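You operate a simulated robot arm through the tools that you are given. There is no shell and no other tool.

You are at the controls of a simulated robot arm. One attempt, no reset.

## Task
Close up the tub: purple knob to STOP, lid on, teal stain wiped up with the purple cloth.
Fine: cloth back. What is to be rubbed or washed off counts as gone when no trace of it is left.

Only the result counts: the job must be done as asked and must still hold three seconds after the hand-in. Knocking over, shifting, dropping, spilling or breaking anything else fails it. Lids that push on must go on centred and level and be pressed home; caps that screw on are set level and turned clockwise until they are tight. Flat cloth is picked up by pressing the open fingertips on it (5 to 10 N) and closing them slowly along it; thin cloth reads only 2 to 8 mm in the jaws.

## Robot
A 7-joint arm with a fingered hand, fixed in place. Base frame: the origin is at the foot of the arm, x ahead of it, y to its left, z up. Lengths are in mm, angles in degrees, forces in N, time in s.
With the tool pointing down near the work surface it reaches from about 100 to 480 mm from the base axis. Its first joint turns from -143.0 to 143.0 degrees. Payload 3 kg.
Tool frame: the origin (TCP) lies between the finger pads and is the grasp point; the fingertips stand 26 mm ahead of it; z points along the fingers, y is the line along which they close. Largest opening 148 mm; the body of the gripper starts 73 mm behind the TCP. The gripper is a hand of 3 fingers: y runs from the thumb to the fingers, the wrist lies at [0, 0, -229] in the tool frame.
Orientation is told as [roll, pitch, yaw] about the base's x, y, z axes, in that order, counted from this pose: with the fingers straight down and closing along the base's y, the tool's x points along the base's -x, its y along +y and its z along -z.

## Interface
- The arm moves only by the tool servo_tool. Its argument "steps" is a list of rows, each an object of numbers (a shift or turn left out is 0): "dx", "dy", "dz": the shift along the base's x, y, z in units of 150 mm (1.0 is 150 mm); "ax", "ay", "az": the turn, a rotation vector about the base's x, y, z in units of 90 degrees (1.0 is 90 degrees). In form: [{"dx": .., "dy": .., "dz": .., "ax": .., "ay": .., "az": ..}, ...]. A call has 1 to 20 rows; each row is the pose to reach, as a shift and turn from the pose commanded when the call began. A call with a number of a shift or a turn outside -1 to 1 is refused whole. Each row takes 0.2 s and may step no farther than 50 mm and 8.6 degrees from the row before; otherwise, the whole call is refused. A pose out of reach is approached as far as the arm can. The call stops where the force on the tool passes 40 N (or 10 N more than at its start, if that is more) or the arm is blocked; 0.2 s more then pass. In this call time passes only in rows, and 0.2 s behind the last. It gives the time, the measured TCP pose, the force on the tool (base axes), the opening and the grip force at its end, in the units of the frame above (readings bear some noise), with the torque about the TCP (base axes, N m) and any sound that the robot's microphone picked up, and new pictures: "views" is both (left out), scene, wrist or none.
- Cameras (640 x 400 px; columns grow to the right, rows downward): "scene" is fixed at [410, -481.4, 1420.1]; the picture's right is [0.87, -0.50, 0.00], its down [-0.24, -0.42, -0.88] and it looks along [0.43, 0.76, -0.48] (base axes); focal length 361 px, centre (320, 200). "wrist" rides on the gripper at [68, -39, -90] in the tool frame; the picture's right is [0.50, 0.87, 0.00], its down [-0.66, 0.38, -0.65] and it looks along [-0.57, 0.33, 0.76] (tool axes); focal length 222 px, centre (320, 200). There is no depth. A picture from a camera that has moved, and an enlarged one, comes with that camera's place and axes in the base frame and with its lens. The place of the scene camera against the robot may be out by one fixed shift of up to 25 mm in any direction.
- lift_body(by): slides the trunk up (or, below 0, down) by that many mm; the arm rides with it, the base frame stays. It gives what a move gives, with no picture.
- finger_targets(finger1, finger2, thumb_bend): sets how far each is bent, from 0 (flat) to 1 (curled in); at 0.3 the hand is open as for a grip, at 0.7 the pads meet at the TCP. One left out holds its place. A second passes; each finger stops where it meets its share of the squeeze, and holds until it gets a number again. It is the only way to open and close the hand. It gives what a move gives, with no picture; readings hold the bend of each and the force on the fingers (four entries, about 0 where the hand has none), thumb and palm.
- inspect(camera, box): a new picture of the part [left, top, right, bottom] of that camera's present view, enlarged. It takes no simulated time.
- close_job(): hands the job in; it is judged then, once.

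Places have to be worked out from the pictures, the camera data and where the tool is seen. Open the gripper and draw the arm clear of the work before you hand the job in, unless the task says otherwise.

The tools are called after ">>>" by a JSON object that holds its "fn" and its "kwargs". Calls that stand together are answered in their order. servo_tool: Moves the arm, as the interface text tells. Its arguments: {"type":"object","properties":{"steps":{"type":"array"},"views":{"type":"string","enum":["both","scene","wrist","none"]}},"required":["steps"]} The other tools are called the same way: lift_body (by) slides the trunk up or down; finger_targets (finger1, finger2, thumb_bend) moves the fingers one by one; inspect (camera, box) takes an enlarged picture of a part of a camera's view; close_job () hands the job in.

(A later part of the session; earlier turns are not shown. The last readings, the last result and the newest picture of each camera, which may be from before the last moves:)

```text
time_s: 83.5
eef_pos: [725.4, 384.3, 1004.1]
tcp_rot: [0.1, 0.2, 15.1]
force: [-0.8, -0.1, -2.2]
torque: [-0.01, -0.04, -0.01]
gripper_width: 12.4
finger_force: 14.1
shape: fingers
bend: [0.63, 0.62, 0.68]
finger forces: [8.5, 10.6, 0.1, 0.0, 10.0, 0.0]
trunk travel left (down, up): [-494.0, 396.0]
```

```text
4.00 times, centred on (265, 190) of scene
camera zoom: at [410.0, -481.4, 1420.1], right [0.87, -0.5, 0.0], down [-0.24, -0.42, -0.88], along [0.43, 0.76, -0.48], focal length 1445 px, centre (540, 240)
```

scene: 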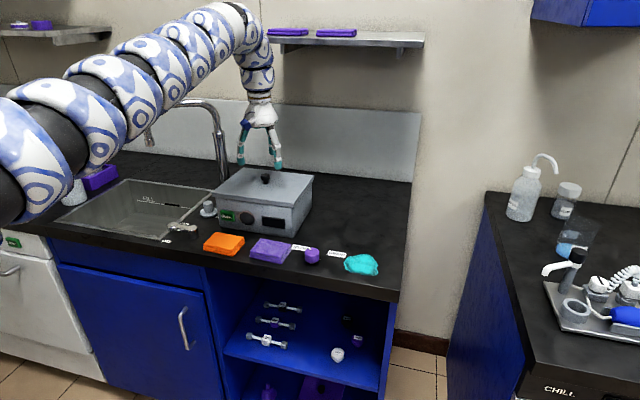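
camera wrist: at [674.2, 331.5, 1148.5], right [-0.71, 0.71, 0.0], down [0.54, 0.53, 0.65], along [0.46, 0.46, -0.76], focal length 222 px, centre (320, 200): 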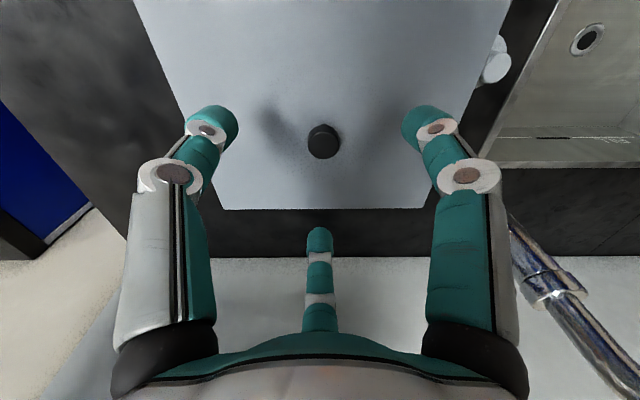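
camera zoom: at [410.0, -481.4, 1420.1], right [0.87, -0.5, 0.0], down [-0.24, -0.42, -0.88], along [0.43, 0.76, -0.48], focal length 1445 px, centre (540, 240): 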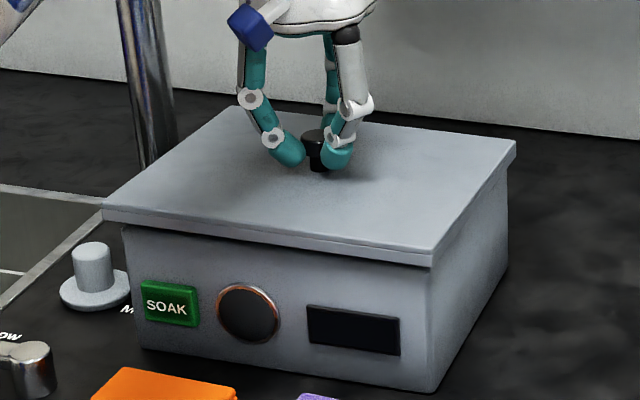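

The lid is off the rim by a few mm with a slight nose-up tilt that will settle. I check the lid's position from the wrist camera.

>>> {"fn": "inspect", "kwargs": {"camera": "wrist", "box": [0, 0, 640, 400]}}

>>> {"fn": "inspect", "kwargs": {"camera": "scene", "box": [285, 170, 325, 210]}}

>>> {"fn": "inspect", "kwargs": {"camera": "scene", "box": [210, 170, 250, 210]}}

```text
1.00 times, centred on (320, 200) of wrist (not enlarged: the box is as wide or as high as the picture)
camera zoom: at [672.4, 329.0, 1093.6], right [-0.71, 0.71, 0.0], down [0.54, 0.54, 0.65], along [0.46, 0.46, -0.76], focal length 222 px, centre (320, 200)
```

zoom: 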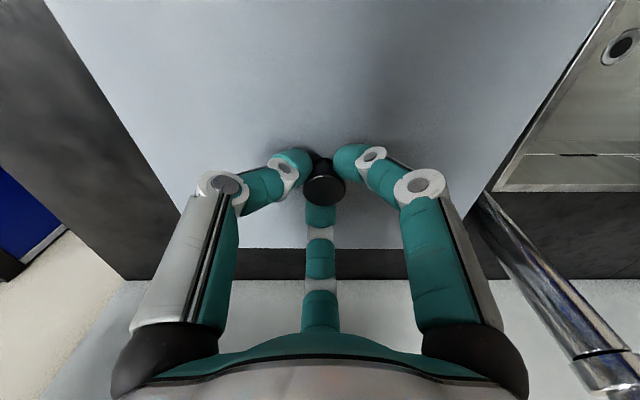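

```text
10.00 times, centred on (305, 190) of scene
camera zoom: at [410.0, -481.4, 1420.1], right [0.87, -0.5, 0.0], down [-0.24, -0.42, -0.88], along [0.43, 0.76, -0.48], focal length 3613 px, centre (470, 300)
```

zoom: 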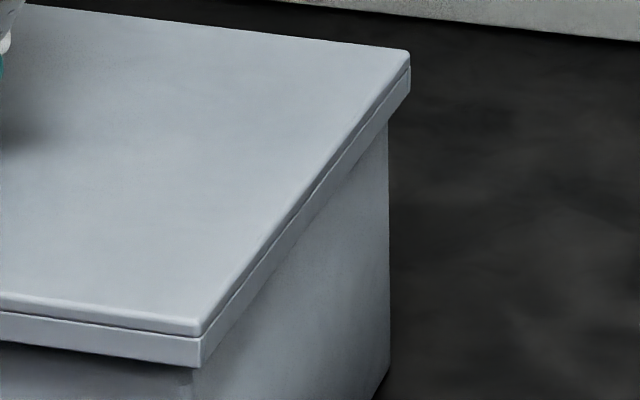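

```text
10.00 times, centred on (230, 190) of scene
camera zoom: at [410.0, -481.4, 1420.1], right [0.87, -0.5, 0.0], down [-0.24, -0.42, -0.88], along [0.43, 0.76, -0.48], focal length 3613 px, centre (1220, 300)
```

zoom: 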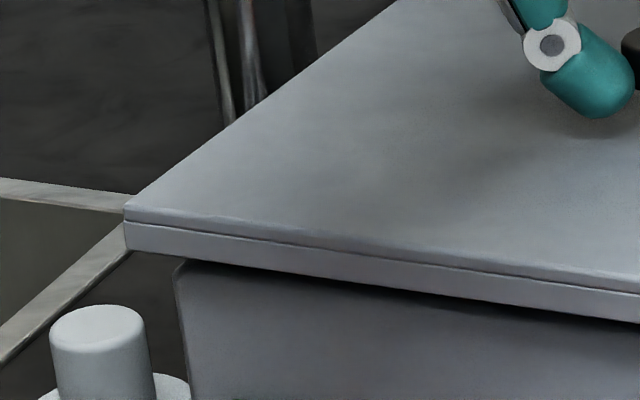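

The lid is now ≈1.5 mm forward and ≈2.8 mm left of centre, back edge ≈0.9° low. I apply the fine correction and lower it onto the rim.

>>> {"fn": "servo_tool", "kwargs": {"steps": [{"dx": 0.01, "dy": -0.003, "ax": 0.004, "ay": -0.004, "az": 0.002}, {"dx": 0.02, "dy": -0.006, "ax": 0.007, "ay": -0.007, "az": 0.003}, {"dx": 0.02, "dy": -0.006, "ax": 0.007, "ay": -0.007, "az": 0.003, "dz": -0.01}, {"dx": 0.02, "dy": -0.006, "ax": 0.007, "ay": -0.007, "az": 0.003, "dz": -0.02}], "views": "none"}}

>>> {"fn": "inspect", "kwargs": {"camera": "scene", "box": [285, 170, 325, 210]}}

>>> {"fn": "inspect", "kwargs": {"camera": "scene", "box": [210, 170, 250, 210]}}

```text
time_s: 84.5
eef_pos: [729.5, 381.4, 1000.3]
tcp_rot: [0.4, -0.6, 15.3]
force: [-1.6, 2.8, -1.9]
torque: [0.09, 0.08, 0.03]
gripper_width: 12.1
finger_force: 14.5
shape: fingers
bend: [0.63, 0.62, 0.68]
finger forces: [9.3, 10.8, 0.0, 0.0, 9.1, 0.0]
trunk travel left (down, up): [-494.0, 396.0]
```

```text
10.00 times, centred on (305, 190) of scene
camera zoom: at [410.0, -481.4, 1420.1], right [0.87, -0.5, 0.0], down [-0.24, -0.42, -0.88], along [0.43, 0.76, -0.48], focal length 3613 px, centre (470, 300)
```

zoom: 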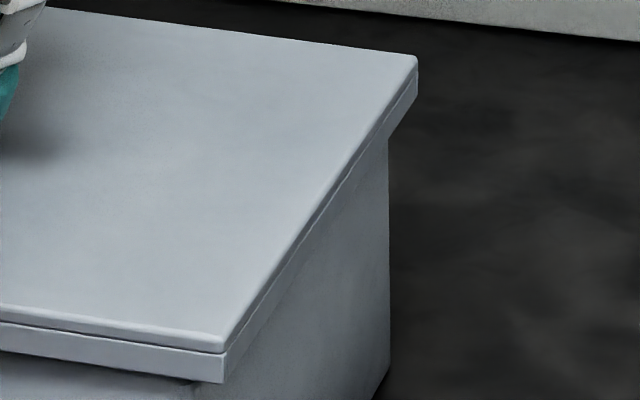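

```text
10.00 times, centred on (230, 190) of scene
camera zoom: at [410.0, -481.4, 1420.1], right [0.87, -0.5, 0.0], down [-0.24, -0.42, -0.88], along [0.43, 0.76, -0.48], focal length 3613 px, centre (1220, 300)
```

zoom: 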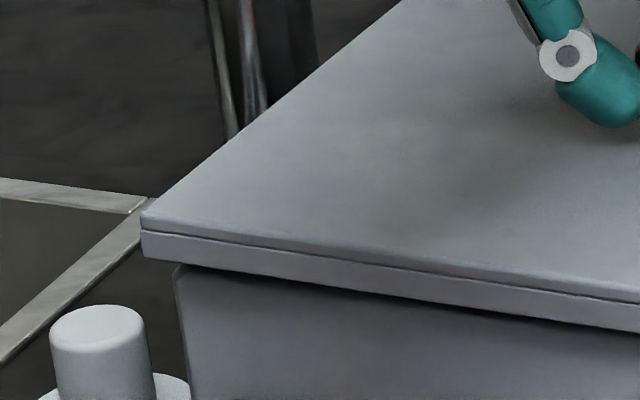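

There's a small sideways contact force, consistent with the lid's rim starting to engage around the tub edge; corner overhangs are now balanced (≈9 mm and 9 mm). I lower gently to feel whether it slides on.

>>> {"fn": "servo_tool", "kwargs": {"steps": [{"dz": -0.007}, {"dz": -0.014}, {"dz": -0.02}], "views": "none"}}

>>> {"fn": "inspect", "kwargs": {"camera": "scene", "box": [200, 140, 330, 240]}}

>>> {"fn": "inspect", "kwargs": {"camera": "scene", "box": [210, 170, 250, 210]}}

```text
time_s: 85.3
eef_pos: [729.6, 380.7, 997.4]
tcp_rot: [0.5, -0.6, 15.2]
force: [-4.7, 1.8, 2.6]
torque: [0.09, 0.11, -0.03]
gripper_width: 12.6
finger_force: 15.0
shape: fingers
bend: [0.62, 0.62, 0.68]
finger forces: [10.6, 10.5, 0.0, 0.0, 8.9, 0.0]
trunk travel left (down, up): [-494.0, 396.0]
```

```text
4.00 times, centred on (265, 190) of scene
camera zoom: at [410.0, -481.4, 1420.1], right [0.87, -0.5, 0.0], down [-0.24, -0.42, -0.88], along [0.43, 0.76, -0.48], focal length 1445 px, centre (540, 240)
```

zoom: 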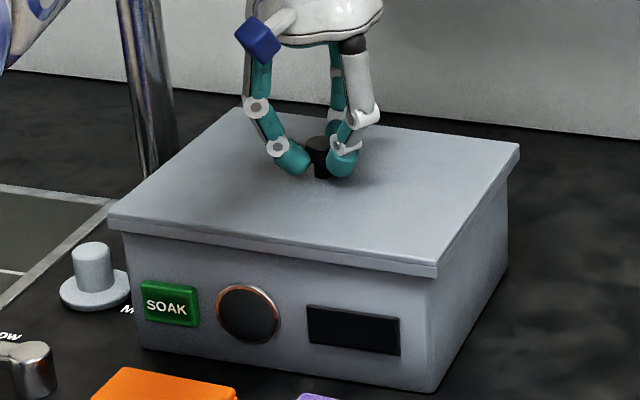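

```text
10.00 times, centred on (230, 190) of scene
camera zoom: at [410.0, -481.4, 1420.1], right [0.87, -0.5, 0.0], down [-0.24, -0.42, -0.88], along [0.43, 0.76, -0.48], focal length 3613 px, centre (1220, 300)
```

zoom: 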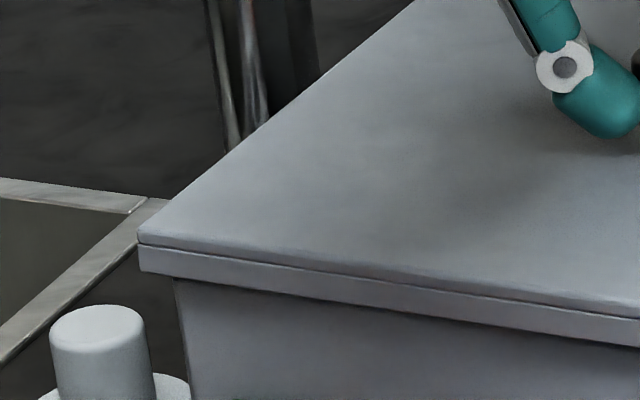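

The right side has dropped over the tub edge while the left still rides on its rounded rim, pushing the lid +L. I follow the force with a 1.5 mm move toward +L and slightly forward, and see if it drops.

>>> {"fn": "servo_tool", "kwargs": {"steps": [{"dx": -0.005, "dy": 0.002}, {"dx": -0.0105, "dy": 0.004}, {"dx": -0.0105, "dy": 0.004, "dz": -0.007}, {"dx": -0.0105, "dy": 0.004, "dz": -0.014}], "views": "none"}}

>>> {"fn": "inspect", "kwargs": {"camera": "scene", "box": [200, 140, 330, 240]}}

```text
time_s: 86.3
eef_pos: [728.5, 380.9, 995.5]
tcp_rot: [0.5, -0.5, 15.3]
force: [-1.2, 0.8, -1.2]
torque: [0.08, -0.03, 0.01]
gripper_width: 12.5
finger_force: 14.4
shape: fingers
bend: [0.62, 0.62, 0.68]
finger forces: [8.3, 11.3, 0.0, 0.0, 10.1, 0.0]
trunk travel left (down, up): [-494.0, 396.0]
```

```text
4.00 times, centred on (265, 190) of scene
camera zoom: at [410.0, -481.4, 1420.1], right [0.87, -0.5, 0.0], down [-0.24, -0.42, -0.88], along [0.43, 0.76, -0.48], focal length 1445 px, centre (540, 240)
```

zoom: 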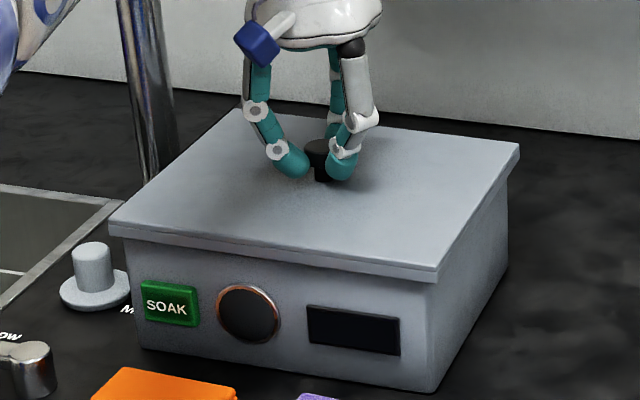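

The front and left have dropped about 6 mm into place and the forces relaxed; the back edge still seems higher. I press down another 3 mm gently and read the forces.

>>> {"fn": "servo_tool", "kwargs": {"steps": [{"dz": -0.007}, {"dz": -0.014}, {"dz": -0.02}], "views": "none"}}

>>> {"fn": "inspect", "kwargs": {"camera": "scene", "box": [200, 140, 330, 240]}}

>>> {"fn": "inspect", "kwargs": {"camera": "scene", "box": [285, 170, 325, 210]}}

>>> {"fn": "inspect", "kwargs": {"camera": "scene", "box": [210, 170, 250, 210]}}

```text
time_s: 87.1
eef_pos: [727.8, 381.2, 993.9]
tcp_rot: [0.6, -0.7, 15.3]
force: [-4.5, 1.0, 6.1]
torque: [0.08, 0.05, 0.03]
gripper_width: 12.7
finger_force: 15.9
shape: fingers
bend: [0.62, 0.62, 0.68]
finger forces: [10.1, 11.4, 0.0, 0.1, 10.0, 0.0]
trunk travel left (down, up): [-494.0, 396.0]
heard: snap
```

```text
4.00 times, centred on (265, 190) of scene
camera zoom: at [410.0, -481.4, 1420.1], right [0.87, -0.5, 0.0], down [-0.24, -0.42, -0.88], along [0.43, 0.76, -0.48], focal length 1445 px, centre (540, 240)
```

zoom: 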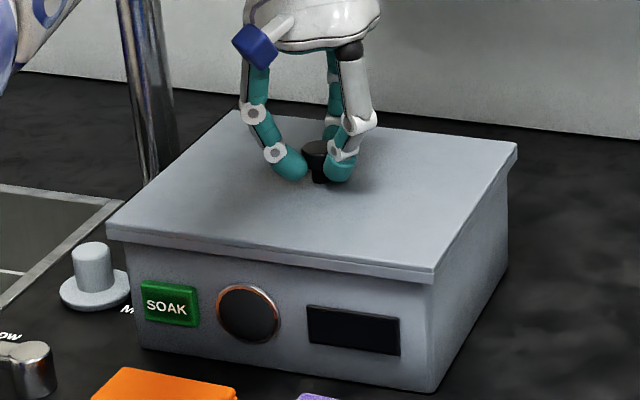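

```text
10.00 times, centred on (305, 190) of scene
camera zoom: at [410.0, -481.4, 1420.1], right [0.87, -0.5, 0.0], down [-0.24, -0.42, -0.88], along [0.43, 0.76, -0.48], focal length 3613 px, centre (470, 300)
```

zoom: 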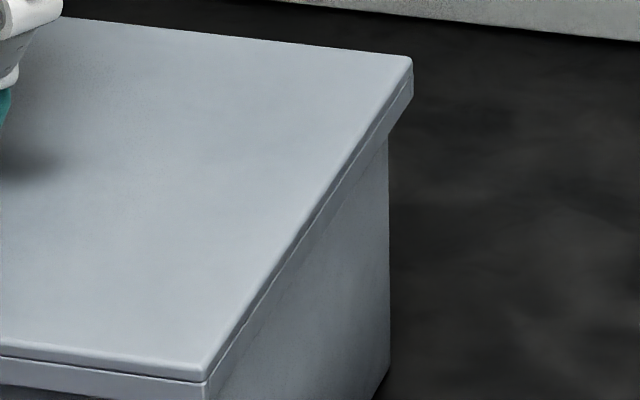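

```text
10.00 times, centred on (230, 190) of scene
camera zoom: at [410.0, -481.4, 1420.1], right [0.87, -0.5, 0.0], down [-0.24, -0.42, -0.88], along [0.43, 0.76, -0.48], focal length 3613 px, centre (1220, 300)
```

zoom: 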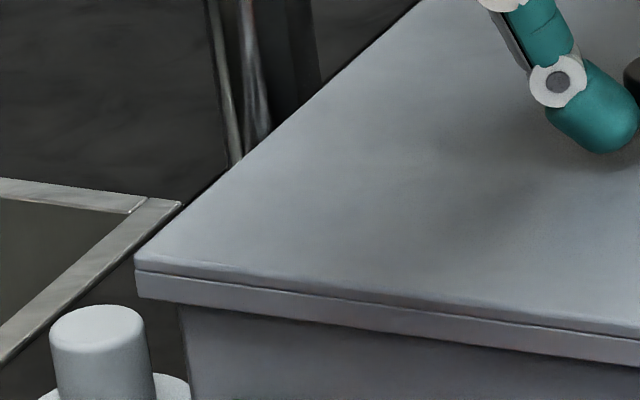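

I heard a snap: the lid has engaged. The picture suggests the back edge may still be ≈3 mm high, so I release the knob, look, and then press the lid down with the open fingertips.

>>> {"fn": "finger_targets", "kwargs": {"finger1": 0.5, "finger2": 0.5, "thumb_bend": 0.5}}

>>> {"fn": "inspect", "kwargs": {"camera": "scene", "box": [285, 170, 325, 210]}}

>>> {"fn": "inspect", "kwargs": {"camera": "scene", "box": [210, 170, 250, 210]}}

>>> {"fn": "inspect", "kwargs": {"camera": "scene", "box": [200, 140, 330, 240]}}

```text
time_s: 88.1
eef_pos: [728.1, 381.7, 992.3]
tcp_rot: [0.5, -0.6, 15.4]
force: [-0.8, 0.1, 0.9]
torque: [0.0, 0.03, -0.01]
gripper_width: 61.6
finger_force: 0.0
shape: fingers
bend: [0.5, 0.5, 0.5]
finger forces: [0.1, 0.0, 0.0, 0.0, 0.0, 0.1]
trunk travel left (down, up): [-494.0, 396.0]
```

```text
10.00 times, centred on (305, 190) of scene
camera zoom: at [410.0, -481.4, 1420.1], right [0.87, -0.5, 0.0], down [-0.24, -0.42, -0.88], along [0.43, 0.76, -0.48], focal length 3613 px, centre (470, 300)
```

zoom: 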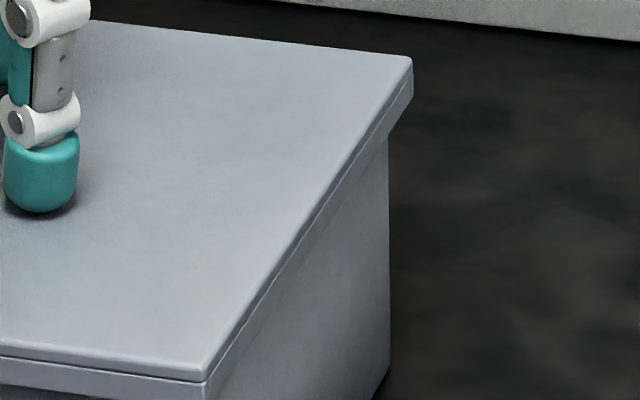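

```text
10.00 times, centred on (230, 190) of scene
camera zoom: at [410.0, -481.4, 1420.1], right [0.87, -0.5, 0.0], down [-0.24, -0.42, -0.88], along [0.43, 0.76, -0.48], focal length 3613 px, centre (1220, 300)
```

zoom: 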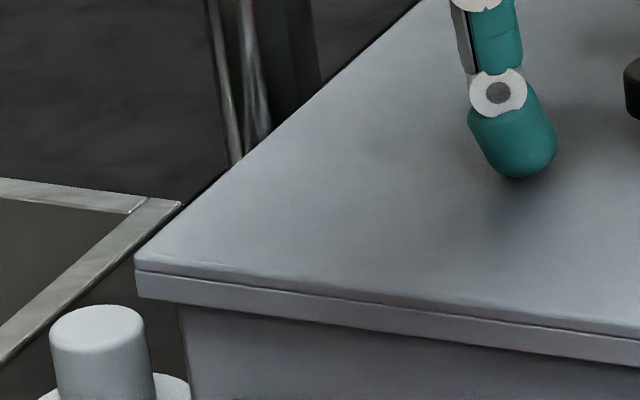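

```text
4.00 times, centred on (265, 190) of scene
camera zoom: at [410.0, -481.4, 1420.1], right [0.87, -0.5, 0.0], down [-0.24, -0.42, -0.88], along [0.43, 0.76, -0.48], focal length 1445 px, centre (540, 240)
```

zoom: 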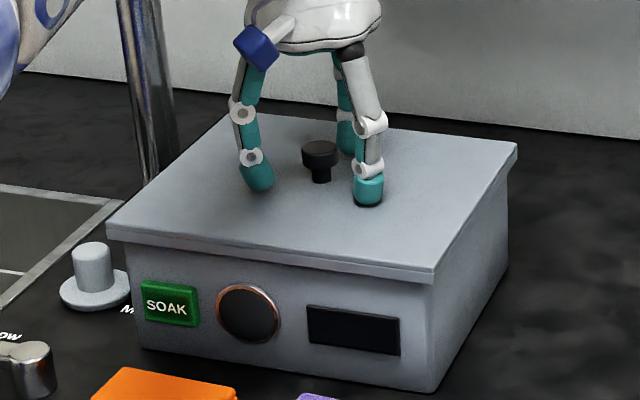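

The lid stays latched after release. To make sure it is fully home I press down evenly with the three open fingertips around the knob, using the trunk in small steps.

>>> {"fn": "lift_body", "kwargs": {"by": -6}}

>>> {"fn": "lift_body", "kwargs": {"by": -4}}

```text
time_s: 88.7
eef_pos: [728.1, 380.6, 991.0]
tcp_rot: [0.7, -1.0, 15.1]
force: [3.4, 2.0, 35.7]
torque: [-0.79, 0.33, 0.19]
gripper_width: 61.9
finger_force: 17.8
shape: fingers
bend: [0.49, 0.5, 0.5]
finger forces: [15.2, 0.0, 0.0, 0.1, 21.1, 0.1]
trunk travel left (down, up): [-488.0, 402.0]
```

```text
time_s: 89.0
eef_pos: [730.6, 382.6, 991.6]
tcp_rot: [0.8, -1.1, 15.2]
force: [-0.4, -0.5, 18.8]
torque: [-0.33, 0.39, -0.01]
gripper_width: 62.5
finger_force: 9.8
shape: fingers
bend: [0.49, 0.5, 0.5]
finger forces: [10.3, 0.1, 0.1, 0.0, 8.8, 0.1]
trunk travel left (down, up): [-487.0, 403.0]
stopped: the force on the tool passed its limit at 51 N (the readings are from after the stop); the commanded pose is now the measured one
```

Only the two front-side fingertips pressed (peak ≈50 N), since the tool leans ≈1°. I rise a little, tilt the hand so the back finger leads, and press the back side too.

>>> {"fn": "servo_tool", "kwargs": {"steps": [{"dz": 0.04}, {"dz": 0.08}, {"dz": 0.08, "ax": -0.01, "ay": 0.01}, {"dz": 0.08, "ax": -0.02, "ay": 0.02}, {"dz": 0.08, "ax": -0.03, "ay": 0.032}, {"dz": 0.08, "ax": -0.04, "ay": 0.043}], "views": "wrist"}}

>>> {"fn": "inspect", "kwargs": {"camera": "scene", "box": [285, 170, 325, 210]}}

>>> {"fn": "inspect", "kwargs": {"camera": "scene", "box": [210, 170, 250, 210]}}

```text
time_s: 90.4
eef_pos: [720.6, 372.5, 1000.7]
tcp_rot: [-1.2, 2.6, 15.2]
force: [-0.2, 1.2, -0.3]
torque: [-0.01, 0.04, -0.02]
gripper_width: 62.1
finger_force: 0.1
shape: fingers
bend: [0.5, 0.5, 0.5]
finger forces: [0.0, 0.0, 0.1, 0.0, 0.1, 0.0]
out of reach, approached as far as the arm can: row 4, 5, 6
trunk travel left (down, up): [-487.0, 403.0]
camera wrist: at [670.9, 321.2, 1094.0], right [-0.71, 0.7, 0.0], down [0.56, 0.56, 0.62], along [0.43, 0.44, -0.79], focal length 222 px, centre (320, 200)
```

wrist: 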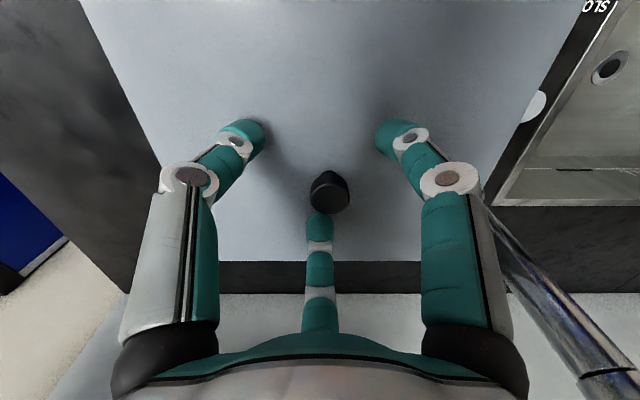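

```text
10.00 times, centred on (305, 190) of scene
camera zoom: at [410.0, -481.4, 1420.1], right [0.87, -0.5, 0.0], down [-0.24, -0.42, -0.88], along [0.43, 0.76, -0.48], focal length 3613 px, centre (470, 300)
```

zoom: 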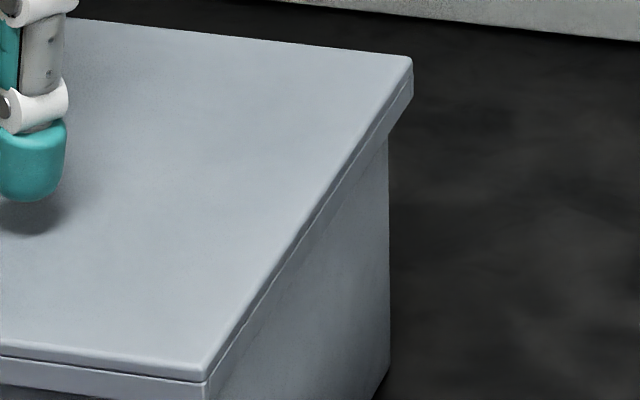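

```text
10.00 times, centred on (230, 190) of scene
camera zoom: at [410.0, -481.4, 1420.1], right [0.87, -0.5, 0.0], down [-0.24, -0.42, -0.88], along [0.43, 0.76, -0.48], focal length 3613 px, centre (1220, 300)
```

zoom: 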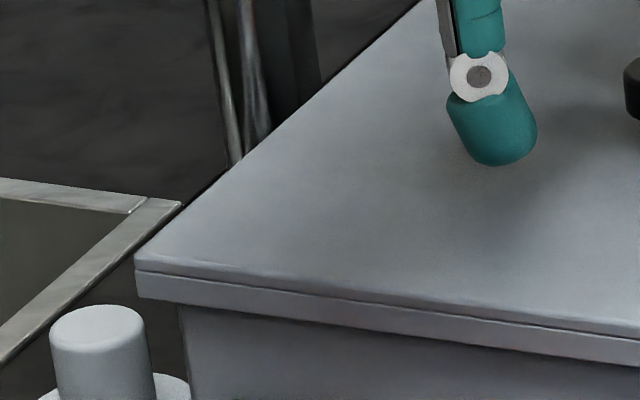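

The lid did not budge under 50 N, so it is latched. I rise to a clear top view to verify that it is level and centred.

>>> {"fn": "servo_tool", "kwargs": {"steps": [{"dz": 0.12}, {"dz": 0.24, "dx": -0.03, "dy": -0.03}, {"dz": 0.36, "dx": -0.08, "dy": -0.07, "ax": 0.003, "ay": -0.006}, {"dz": 0.5, "dx": -0.14, "dy": -0.12, "ax": 0.006, "ay": -0.012}, {"dz": 0.64, "dx": -0.2, "dy": -0.17, "ax": 0.009, "ay": -0.018}, {"dz": 0.78, "dx": -0.26, "dy": -0.22, "ax": 0.012, "ay": -0.024}, {"dz": 0.9, "dx": -0.32, "dy": -0.27, "ax": 0.0133, "ay": -0.029}, {"dz": 1.0, "dx": -0.37, "dy": -0.317, "ax": 0.0133, "ay": -0.029}], "views": "both"}}

```text
time_s: 92.2
eef_pos: [675.5, 335.0, 1124.5]
tcp_rot: [-1.2, 0.8, 15.2]
force: [0.6, -0.4, -0.1]
torque: [-0.04, 0.04, 0.01]
gripper_width: 62.1
finger_force: 0.1
shape: fingers
bend: [0.5, 0.5, 0.5]
finger forces: [0.0, 0.0, 0.0, 0.0, 0.0, 0.1]
out of reach, approached as far as the arm can: row 1, 2, 7, 8
trunk travel left (down, up): [-487.0, 403.0]
camera wrist: at [622.2, 282.5, 1215.9], right [-0.71, 0.7, -0.01], down [0.54, 0.55, 0.64], along [0.45, 0.45, -0.77], focal length 222 px, centre (320, 200)
```

scene: 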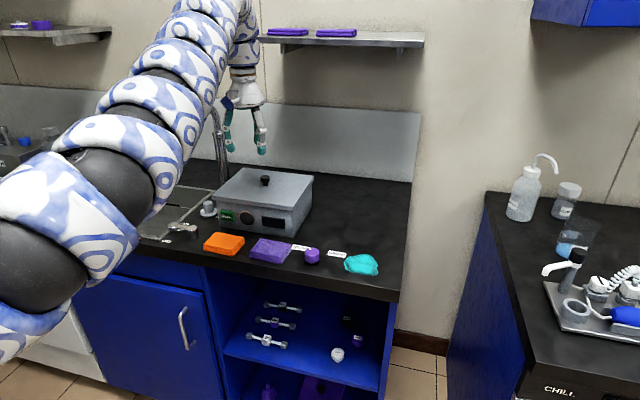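
wrist: 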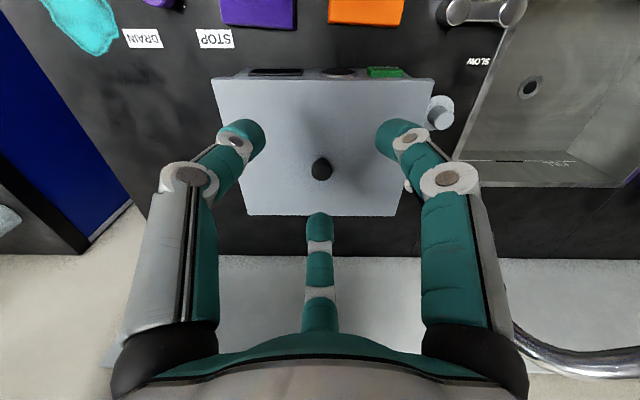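

All four lid corners are visible. I zoom in for exact pixel positions.

>>> {"fn": "inspect", "kwargs": {"camera": "wrist", "box": [195, 55, 275, 105]}}

>>> {"fn": "inspect", "kwargs": {"camera": "wrist", "box": [375, 55, 455, 105]}}

>>> {"fn": "inspect", "kwargs": {"camera": "wrist", "box": [225, 185, 305, 235]}}

>>> {"fn": "inspect", "kwargs": {"camera": "wrist", "box": [345, 185, 425, 235]}}

```text
8.00 times, centred on (235, 80) of wrist
camera zoom: at [622.2, 282.5, 1215.9], right [-0.71, 0.7, -0.01], down [0.54, 0.55, 0.64], along [0.45, 0.45, -0.77], focal length 1777 px, centre (1000, 1160)
```

zoom: 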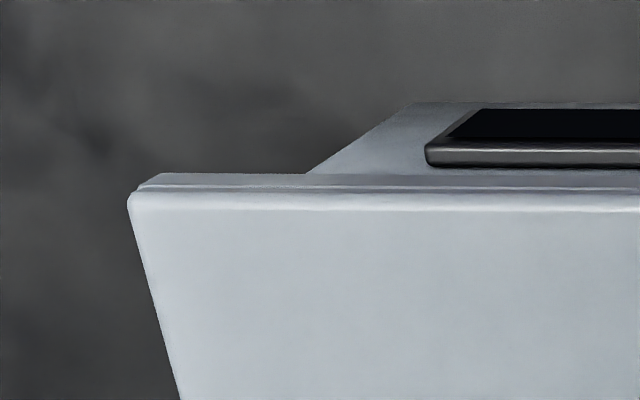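

```text
8.00 times, centred on (415, 80) of wrist
camera zoom: at [622.2, 282.5, 1215.9], right [-0.71, 0.7, -0.01], down [0.54, 0.55, 0.64], along [0.45, 0.45, -0.77], focal length 1777 px, centre (-440, 1160)
```

zoom: 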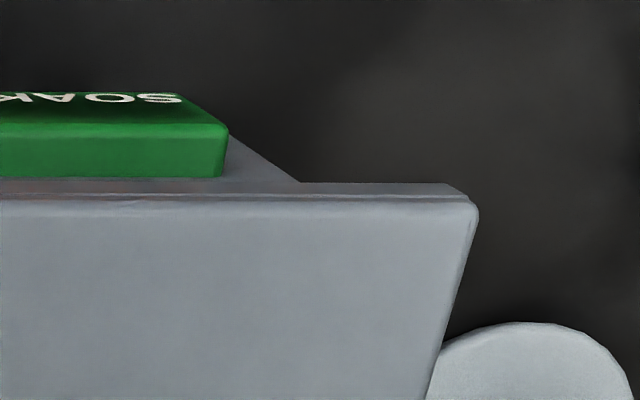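

```text
8.00 times, centred on (265, 210) of wrist
camera zoom: at [622.2, 282.5, 1215.9], right [-0.71, 0.7, -0.01], down [0.54, 0.55, 0.64], along [0.45, 0.45, -0.77], focal length 1777 px, centre (760, 120)
```

zoom: 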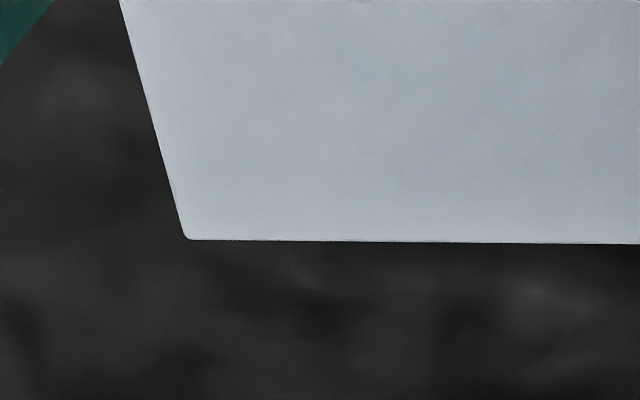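

```text
8.00 times, centred on (385, 210) of wrist
camera zoom: at [622.2, 282.5, 1215.9], right [-0.71, 0.7, -0.01], down [0.54, 0.55, 0.64], along [0.45, 0.45, -0.77], focal length 1777 px, centre (-200, 120)
```

zoom: 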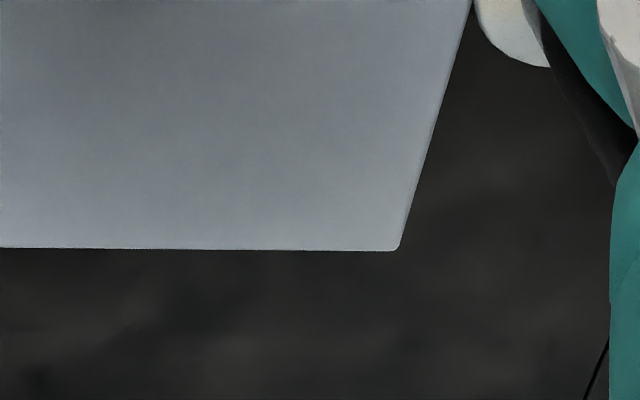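

Verified: the lid measures 235×196 at constant height within ~2 mm, square to 0.2°, centred at (727.5,388), and it snapped on. Now the cloth: I raise the trunk 88 mm for suitable reach, then move toward the purple cloth at about (664,208).

>>> {"fn": "lift_body", "kwargs": {"by": 88}}

>>> {"fn": "servo_tool", "kwargs": {"steps": [{"dx": 0.06, "dy": -0.1, "az": 0.03}, {"dx": 0.12, "dy": -0.2, "az": 0.07}, {"dx": 0.18, "dy": -0.33, "az": 0.11, "dz": -0.05}, {"dx": 0.22, "dy": -0.46, "az": 0.15, "dz": -0.1}, {"dx": 0.24, "dy": -0.6, "az": 0.19, "dz": -0.18}, {"dx": 0.24, "dy": -0.74, "az": 0.23, "dz": -0.26}, {"dx": 0.24, "dy": -0.86, "az": 0.27, "dz": -0.34}, {"dx": 0.24, "dy": -0.95, "az": 0.31, "dz": -0.42}, {"dx": 0.24, "dy": -1.0, "az": 0.335, "dz": -0.5}], "views": "both"}}

```text
time_s: 93.4
eef_pos: [675.5, 335.4, 1212.2]
tcp_rot: [-1.2, 0.8, 15.2]
force: [-0.7, -0.7, 0.5]
torque: [-0.01, 0.03, 0.03]
gripper_width: 62.2
finger_force: 0.0
shape: fingers
bend: [0.5, 0.5, 0.5]
finger forces: [0.0, 0.0, 0.0, 0.0, 0.0, 0.1]
trunk travel left (down, up): [-575.0, 315.0]
```

```text
time_s: 95.4
eef_pos: [712.8, 186.4, 1143.3]
tcp_rot: [-1.1, 1.0, 44.0]
force: [0.8, -0.7, -0.8]
torque: [-0.02, 0.03, 0.01]
gripper_width: 62.1
finger_force: 0.1
shape: fingers
bend: [0.5, 0.5, 0.5]
finger forces: [0.0, 0.0, 0.0, 0.1, 0.1, 0.0]
out of reach, approached as far as the arm can: row 9
trunk travel left (down, up): [-575.0, 315.0]
camera wrist: at [692.2, 115.4, 1234.4], right [-0.96, 0.27, -0.01], down [0.21, 0.74, 0.64], along [0.18, 0.61, -0.77], focal length 222 px, centre (320, 200)
```

scene: 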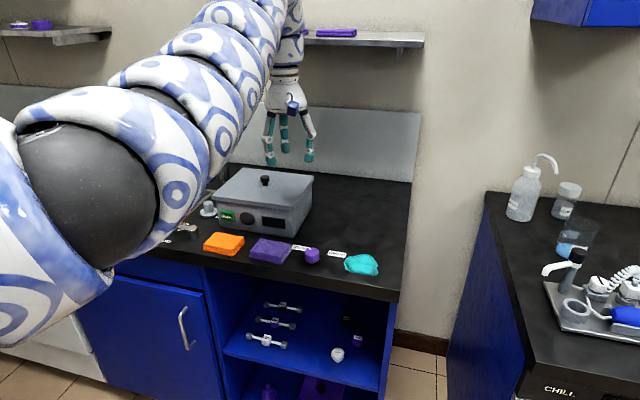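
wrist: 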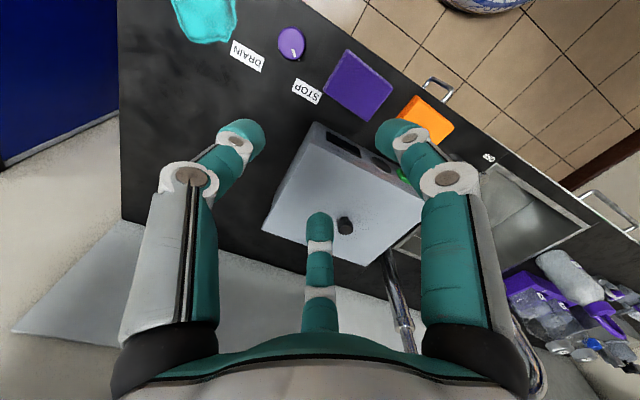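

The cloth, knob and stain are all visible. I zoom to fix the cloth's corners and the stain outline.

>>> {"fn": "inspect", "kwargs": {"camera": "wrist", "box": [300, 30, 460, 130]}}

>>> {"fn": "inspect", "kwargs": {"camera": "wrist", "box": [150, 0, 340, 119]}}

```text
4.00 times, centred on (380, 80) of wrist
camera zoom: at [692.2, 115.4, 1234.4], right [-0.96, 0.27, -0.01], down [0.21, 0.74, 0.64], along [0.18, 0.61, -0.77], focal length 888 px, centre (80, 680)
```

zoom: 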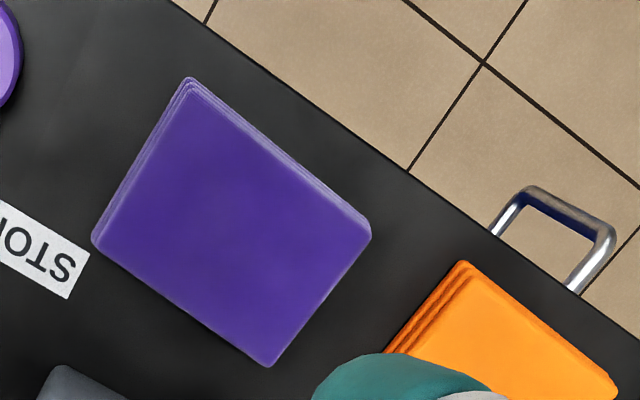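

```text
3.36 times, centred on (245, 60) of wrist
camera zoom: at [692.2, 115.4, 1234.4], right [-0.96, 0.27, -0.01], down [0.21, 0.74, 0.64], along [0.18, 0.61, -0.77], focal length 747 px, centre (572, 672)
```

zoom: 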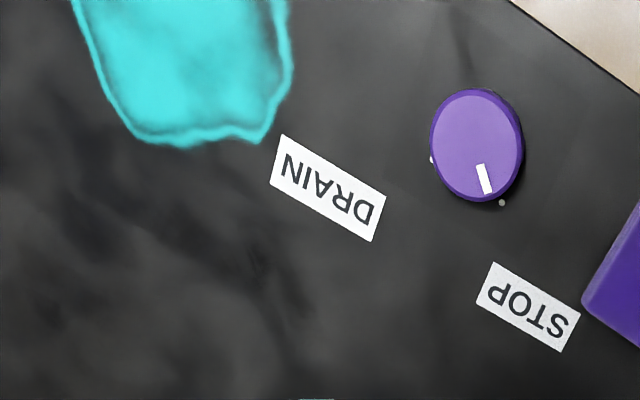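

The pointer is right on the STOP dot, good. The cloth centre is (662,211), long axis at ≈131°. I raise the trunk 60 mm for inner reach, descend while squaring the hand (yaw ≈41°), and come over the cloth.

>>> {"fn": "lift_body", "kwargs": {"by": 60}}

>>> {"fn": "servo_tool", "kwargs": {"steps": [{"dz": -0.12, "ax": 0.003, "ay": -0.003, "az": -0.008}, {"dz": -0.24, "ax": 0.006, "ay": -0.006, "az": -0.016}, {"dz": -0.36, "ax": 0.009, "ay": -0.009, "az": -0.024}, {"dz": -0.48, "ax": 0.0122, "ay": -0.011, "az": -0.032}, {"dz": -0.6, "ax": 0.0122, "ay": -0.011, "az": -0.037}, {"dz": -0.72, "ax": 0.0122, "ay": -0.011, "az": -0.037}, {"dz": -0.84, "ax": 0.0122, "ay": -0.011, "az": -0.037}, {"dz": -0.96, "ax": 0.0122, "ay": -0.011, "az": -0.037}], "views": "none"}}

>>> {"fn": "servo_tool", "kwargs": {"steps": [{"dx": -0.06, "dy": 0.03, "dz": -0.1}, {"dx": -0.12, "dy": 0.06, "dz": -0.2}, {"dx": -0.2, "dy": 0.1, "dz": -0.3}, {"dx": -0.27, "dy": 0.13, "dz": -0.4}, {"dx": -0.337, "dy": 0.164, "dz": -0.5}], "views": "both"}}

```text
time_s: 96.4
eef_pos: [714.1, 187.6, 1203.0]
tcp_rot: [-1.1, 0.9, 44.1]
force: [-0.3, 0.1, 0.4]
torque: [-0.02, -0.01, 0.02]
gripper_width: 62.4
finger_force: 0.0
shape: fingers
bend: [0.5, 0.5, 0.5]
finger forces: [0.0, 0.1, 0.0, 0.0, 0.0, 0.0]
trunk travel left (down, up): [-635.0, 255.0]
```

```text
time_s: 98.2
eef_pos: [733.5, 186.3, 1149.3]
tcp_rot: [-0.9, -0.6, 40.6]
force: [0.1, -0.6, 0.8]
torque: [0.0, -0.02, 0.01]
gripper_width: 62.0
finger_force: 0.1
shape: fingers
bend: [0.5, 0.5, 0.5]
finger forces: [0.0, 0.1, 0.0, 0.1, 0.0, 0.0]
out of reach, approached as far as the arm can: row 1, 2, 3, 4, 5, 6, 7, 8
trunk travel left (down, up): [-635.0, 255.0]
```

```text
time_s: 99.4
eef_pos: [725.1, 205.5, 1118.6]
tcp_rot: [-0.9, -0.4, 40.7]
force: [-0.5, 0.1, -0.2]
torque: [0.01, 0.01, 0.0]
gripper_width: 62.1
finger_force: 0.0
shape: fingers
bend: [0.5, 0.5, 0.5]
finger forces: [0.1, 0.0, 0.0, 0.0, 0.0, 0.0]
out of reach, approached as far as the arm can: row 1, 2, 3, 4, 5
trunk travel left (down, up): [-635.0, 255.0]
camera wrist: at [698.2, 134.2, 1209.0], right [-0.94, 0.33, -0.02], down [0.24, 0.72, 0.65], along [0.23, 0.61, -0.76], focal length 222 px, centre (320, 200)
```

scene: 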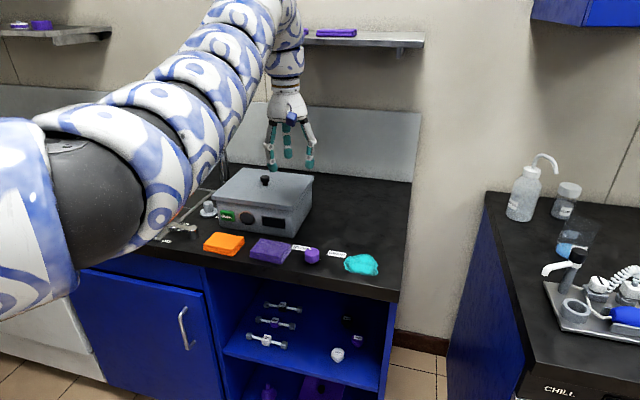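
wrist: 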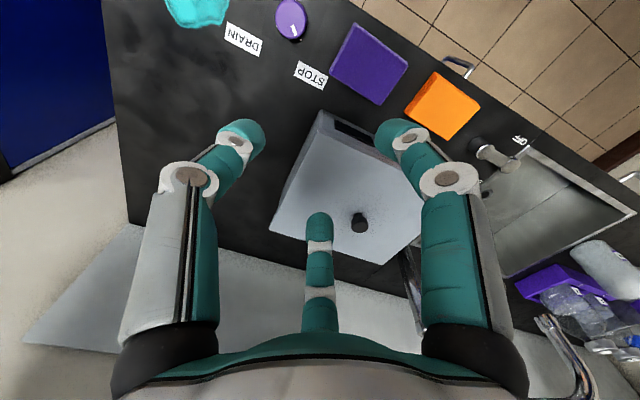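

The arm is at its inner limit; a higher trunk makes this spot reachable (as it was for the knob at the start). I raise the trunk 190 mm and then descend.

>>> {"fn": "lift_body", "kwargs": {"by": 190}}

>>> {"fn": "servo_tool", "kwargs": {"steps": [{"dz": -0.12, "ax": 0.003, "ay": 0.001}, {"dz": -0.24, "ax": 0.006, "ay": 0.003}, {"dz": -0.36, "ax": 0.01, "ay": 0.0045}, {"dz": -0.48, "ax": 0.01, "ay": 0.0045}, {"dz": -0.6, "ax": 0.01, "ay": 0.0045}, {"dz": -0.72, "ax": 0.01, "ay": 0.0045}, {"dz": -0.84, "ax": 0.01, "ay": 0.0045}, {"dz": -0.98, "ax": 0.01, "ay": 0.0045}], "views": "none"}}

>>> {"fn": "servo_tool", "kwargs": {"steps": [{"dz": -0.15}, {"dz": -0.3}, {"dz": -0.45, "dx": -0.03}, {"dz": -0.6, "dx": -0.06}, {"dz": -0.75, "dx": -0.1}, {"dz": -0.88, "dx": -0.15}], "views": "scene"}}

```text
time_s: 101.5
eef_pos: [725.4, 206.4, 1309.7]
tcp_rot: [-0.9, -0.5, 40.6]
force: [-0.5, 0.2, -0.6]
torque: [0.0, 0.0, -0.01]
gripper_width: 62.1
finger_force: 0.1
shape: fingers
bend: [0.5, 0.5, 0.5]
finger forces: [0.0, 0.0, 0.0, 0.1, 0.0, 0.0]
trunk travel left (down, up): [-825.0, 65.0]
```

```text
time_s: 103.3
eef_pos: [723.4, 205.0, 1162.5]
tcp_rot: [-0.1, -0.7, 40.7]
force: [0.2, -0.3, -0.6]
torque: [0.0, 0.0, 0.0]
gripper_width: 62.0
finger_force: 0.2
shape: fingers
bend: [0.5, 0.5, 0.5]
finger forces: [0.1, 0.1, 0.0, 0.0, 0.0, 0.0]
trunk travel left (down, up): [-825.0, 65.0]
```

```text
time_s: 104.7
eef_pos: [701.4, 206.1, 1029.9]
tcp_rot: [0.1, -0.8, 40.7]
force: [-0.3, 0.5, 0.2]
torque: [0.0, 0.0, 0.01]
gripper_width: 62.1
finger_force: 0.1
shape: fingers
bend: [0.5, 0.5, 0.5]
finger forces: [0.0, 0.0, 0.0, 0.0, 0.0, 0.0]
trunk travel left (down, up): [-825.0, 65.0]
```

scene: 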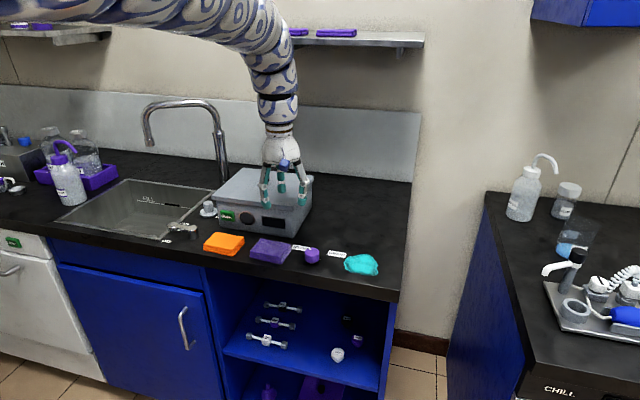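

Tracking well. I move over the cloth and down to z≈950, correcting the small pitch, then look.

>>> {"fn": "servo_tool", "kwargs": {"steps": [{"dx": -0.06, "dy": 0.01, "dz": -0.1, "ay": 0.003}, {"dx": -0.13, "dy": 0.02, "dz": -0.2, "ay": 0.006}, {"dx": -0.2, "dy": 0.03, "dz": -0.32, "ay": 0.009}, {"dx": -0.26, "dy": 0.033, "dz": -0.43, "ay": 0.009}, {"dx": -0.26, "dy": 0.033, "dz": -0.53, "ay": 0.009}], "views": "both"}}

>>> {"fn": "inspect", "kwargs": {"camera": "wrist", "box": [220, 80, 420, 220]}}

```text
time_s: 105.9
eef_pos: [662.3, 210.5, 951.1]
tcp_rot: [0.6, -0.1, 40.6]
force: [0.4, -0.6, 0.3]
torque: [0.03, 0.01, 0.02]
gripper_width: 62.2
finger_force: 0.1
shape: fingers
bend: [0.5, 0.5, 0.5]
finger forces: [0.1, 0.0, 0.0, 0.0, 0.0, 0.0]
trunk travel left (down, up): [-825.0, 65.0]
camera wrist: at [638.2, 137.0, 1041.2], right [-0.94, 0.33, 0.01], down [0.25, 0.71, 0.66], along [0.21, 0.62, -0.75], focal length 222 px, centre (320, 200)
```

scene: 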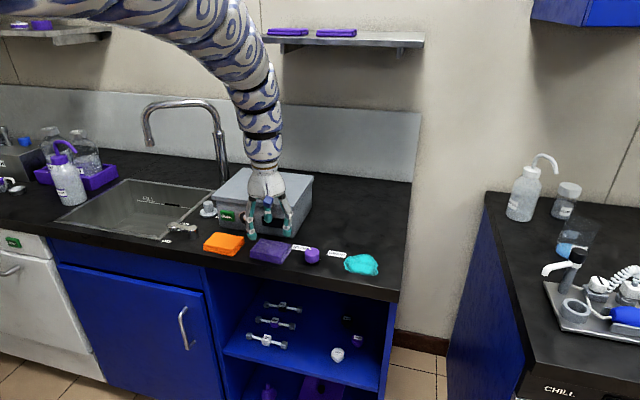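
wrist: 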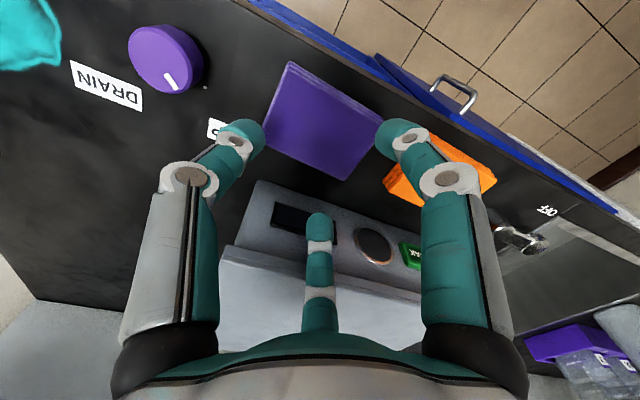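

```text
2.86 times, centred on (320, 150) of wrist
camera zoom: at [638.2, 137.0, 1041.2], right [-0.94, 0.33, 0.01], down [0.25, 0.71, 0.66], along [0.21, 0.62, -0.75], focal length 635 px, centre (320, 343)
```

zoom: 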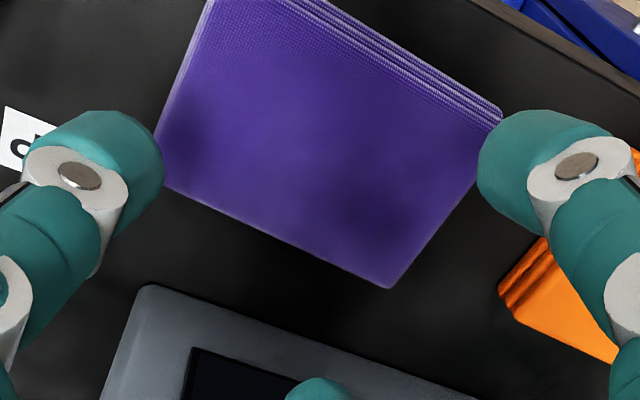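

The hand is centred over the cloth, thumb along its long axis toward the knob. I narrow the fingers so all three tips land on the cloth and descend to just above it.

>>> {"fn": "finger_targets", "kwargs": {"finger1": 0.55, "finger2": 0.55, "thumb_bend": 0.55}}

>>> {"fn": "servo_tool", "kwargs": {"steps": [{"dz": -0.08}, {"dz": -0.16}, {"dz": -0.22}, {"dz": -0.27}], "views": "wrist"}}

>>> {"fn": "inspect", "kwargs": {"camera": "scene", "box": [220, 190, 320, 270]}}

```text
time_s: 106.9
eef_pos: [662.9, 209.8, 951.5]
tcp_rot: [0.5, -0.1, 40.6]
force: [-0.5, -0.2, -0.9]
torque: [-0.01, 0.03, 0.01]
gripper_width: 46.4
finger_force: 0.0
shape: fingers
bend: [0.55, 0.55, 0.55]
finger forces: [0.0, 0.0, 0.1, 0.0, 0.0, 0.1]
trunk travel left (down, up): [-825.0, 65.0]
```

```text
time_s: 107.9
eef_pos: [663.4, 210.5, 909.9]
tcp_rot: [0.5, -0.1, 40.6]
force: [0.3, 0.5, 0.1]
torque: [0.01, -0.01, 0.0]
gripper_width: 46.1
finger_force: 0.0
shape: fingers
bend: [0.55, 0.55, 0.55]
finger forces: [0.0, 0.0, 0.1, 0.1, 0.1, 0.0]
trunk travel left (down, up): [-825.0, 65.0]
camera wrist: at [638.3, 137.4, 999.0], right [-0.94, 0.33, 0.01], down [0.25, 0.71, 0.66], along [0.21, 0.62, -0.75], focal length 222 px, centre (320, 200)
```

wrist: 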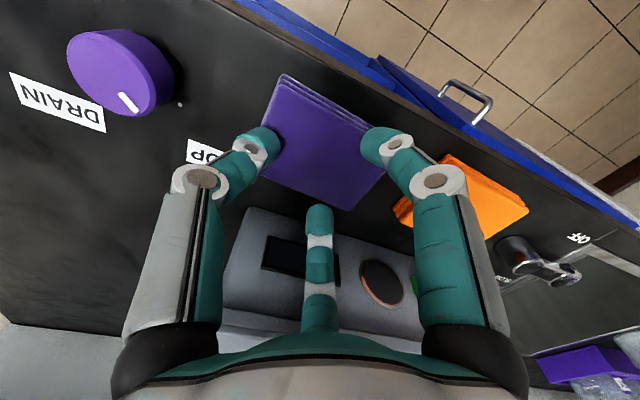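

```text
5.00 times, centred on (270, 230) of scene
camera zoom: at [410.0, -481.4, 1420.1], right [0.87, -0.5, 0.0], down [-0.24, -0.42, -0.88], along [0.43, 0.76, -0.48], focal length 1806 px, centre (570, 50)
```

zoom: 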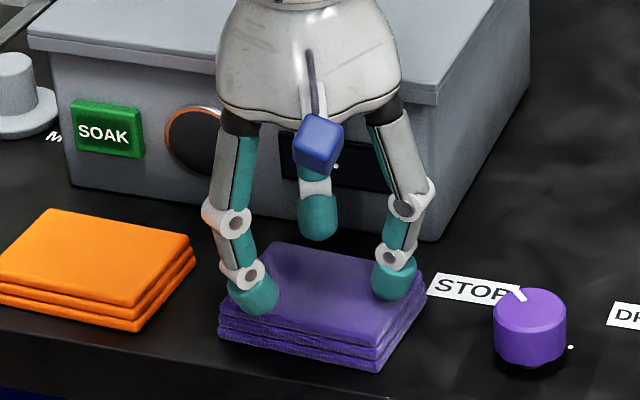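

The back finger would land off the cloth's back edge, so I narrow the fingers to 0.6 and shift about 4 mm toward the counter front before pressing.

>>> {"fn": "finger_targets", "kwargs": {"finger1": 0.6, "finger2": 0.6, "thumb_bend": 0.6}}

>>> {"fn": "servo_tool", "kwargs": {"steps": [{"dx": -0.01, "dy": -0.01}, {"dx": -0.02, "dy": -0.02, "dz": -0.015}, {"dx": -0.02, "dy": -0.02, "dz": -0.03}], "views": "none"}}

>>> {"fn": "inspect", "kwargs": {"camera": "scene", "box": [220, 190, 320, 270]}}

```text
time_s: 108.9
eef_pos: [663.3, 210.8, 909.5]
tcp_rot: [0.4, -0.2, 40.5]
force: [0.9, -0.1, 1.1]
torque: [0.01, -0.01, 0.01]
gripper_width: 29.8
finger_force: 0.0
shape: fingers
bend: [0.6, 0.6, 0.6]
finger forces: [0.0, 0.0, 0.0, 0.1, 0.0, 0.1]
trunk travel left (down, up): [-825.0, 65.0]
```

```text
time_s: 109.7
eef_pos: [660.5, 207.3, 905.5]
tcp_rot: [0.4, 0.0, 40.6]
force: [0.7, -0.7, -0.1]
torque: [0.02, 0.03, 0.01]
gripper_width: 29.9
finger_force: 0.0
shape: fingers
bend: [0.6, 0.6, 0.6]
finger forces: [0.1, 0.1, 0.0, 0.1, 0.0, 0.1]
trunk travel left (down, up): [-825.0, 65.0]
```

```text
5.00 times, centred on (270, 230) of scene
camera zoom: at [410.0, -481.4, 1420.1], right [0.87, -0.5, 0.0], down [-0.24, -0.42, -0.88], along [0.43, 0.76, -0.48], focal length 1806 px, centre (570, 50)
```

zoom: 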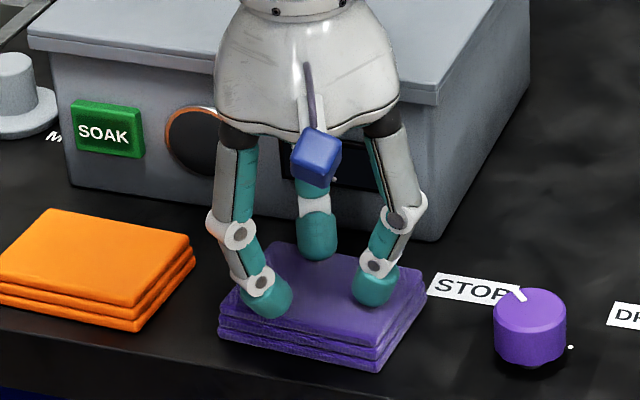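

The three tips are now inside the cloth outline. I lower in small steps until 5–10 N of contact.

>>> {"fn": "servo_tool", "kwargs": {"steps": [{"dz": -0.01}, {"dz": -0.02}, {"dz": -0.027}], "views": "none"}}

```text
time_s: 110.5
eef_pos: [659.8, 208.0, 904.8]
tcp_rot: [0.5, -0.3, 40.5]
force: [1.9, -2.0, 30.6]
torque: [-0.37, -0.1, 0.01]
gripper_width: 30.0
finger_force: 15.2
shape: fingers
bend: [0.59, 0.6, 0.6]
finger forces: [9.6, 4.1, 0.0, 0.0, 16.5, 0.0]
trunk travel left (down, up): [-825.0, 65.0]
```

Contact came quickly: 30 N total. I back off about 2.5 mm to get into the 5–10 N range.

>>> {"fn": "servo_tool", "kwargs": {"steps": [{"dz": 0.008}, {"dz": 0.016}], "views": "none"}}

```text
time_s: 111.1
eef_pos: [659.0, 208.0, 904.0]
tcp_rot: [0.4, -0.2, 40.6]
force: [3.2, 1.4, 17.8]
torque: [-0.03, -0.29, 0.06]
gripper_width: 29.2
finger_force: 9.0
shape: fingers
bend: [0.6, 0.6, 0.6]
finger forces: [2.5, 5.5, 0.0, 0.0, 9.8, 0.0]
trunk travel left (down, up): [-825.0, 65.0]
```

>>> {"fn": "servo_tool", "kwargs": {"steps": [{"dz": 0.004}, {"dz": 0.008}], "views": "none"}}

```text
time_s: 111.7
eef_pos: [657.9, 208.8, 903.9]
tcp_rot: [0.6, 0.0, 40.6]
force: [0.4, 0.5, 2.8]
torque: [-0.04, -0.06, 0.02]
gripper_width: 29.5
finger_force: 0.9
shape: fingers
bend: [0.6, 0.6, 0.6]
finger forces: [0.0, 0.0, 0.0, 0.0, 1.9, 0.0]
trunk travel left (down, up): [-825.0, 65.0]
```

>>> {"fn": "servo_tool", "kwargs": {"steps": [{"dz": -0.003}, {"dz": -0.005}], "views": "none"}}

```text
time_s: 112.3
eef_pos: [660.2, 208.1, 904.1]
tcp_rot: [0.6, -0.2, 40.5]
force: [0.0, -0.6, 2.5]
torque: [0.0, -0.01, -0.01]
gripper_width: 29.1
finger_force: 0.5
shape: fingers
bend: [0.6, 0.6, 0.6]
finger forces: [0.2, 0.0, 0.1, 0.0, 1.1, 0.0]
trunk travel left (down, up): [-825.0, 65.0]
```

>>> {"fn": "servo_tool", "kwargs": {"steps": [{"dz": -0.004}, {"dz": -0.008}], "views": "none"}}

```text
time_s: 112.9
eef_pos: [660.2, 208.2, 905.2]
tcp_rot: [0.6, -0.1, 40.5]
force: [-0.6, -1.5, 12.0]
torque: [-0.16, -0.04, -0.01]
gripper_width: 29.3
finger_force: 6.0
shape: fingers
bend: [0.6, 0.6, 0.6]
finger forces: [3.7, 1.3, 0.1, 0.1, 6.2, 0.1]
trunk travel left (down, up): [-825.0, 65.0]
```

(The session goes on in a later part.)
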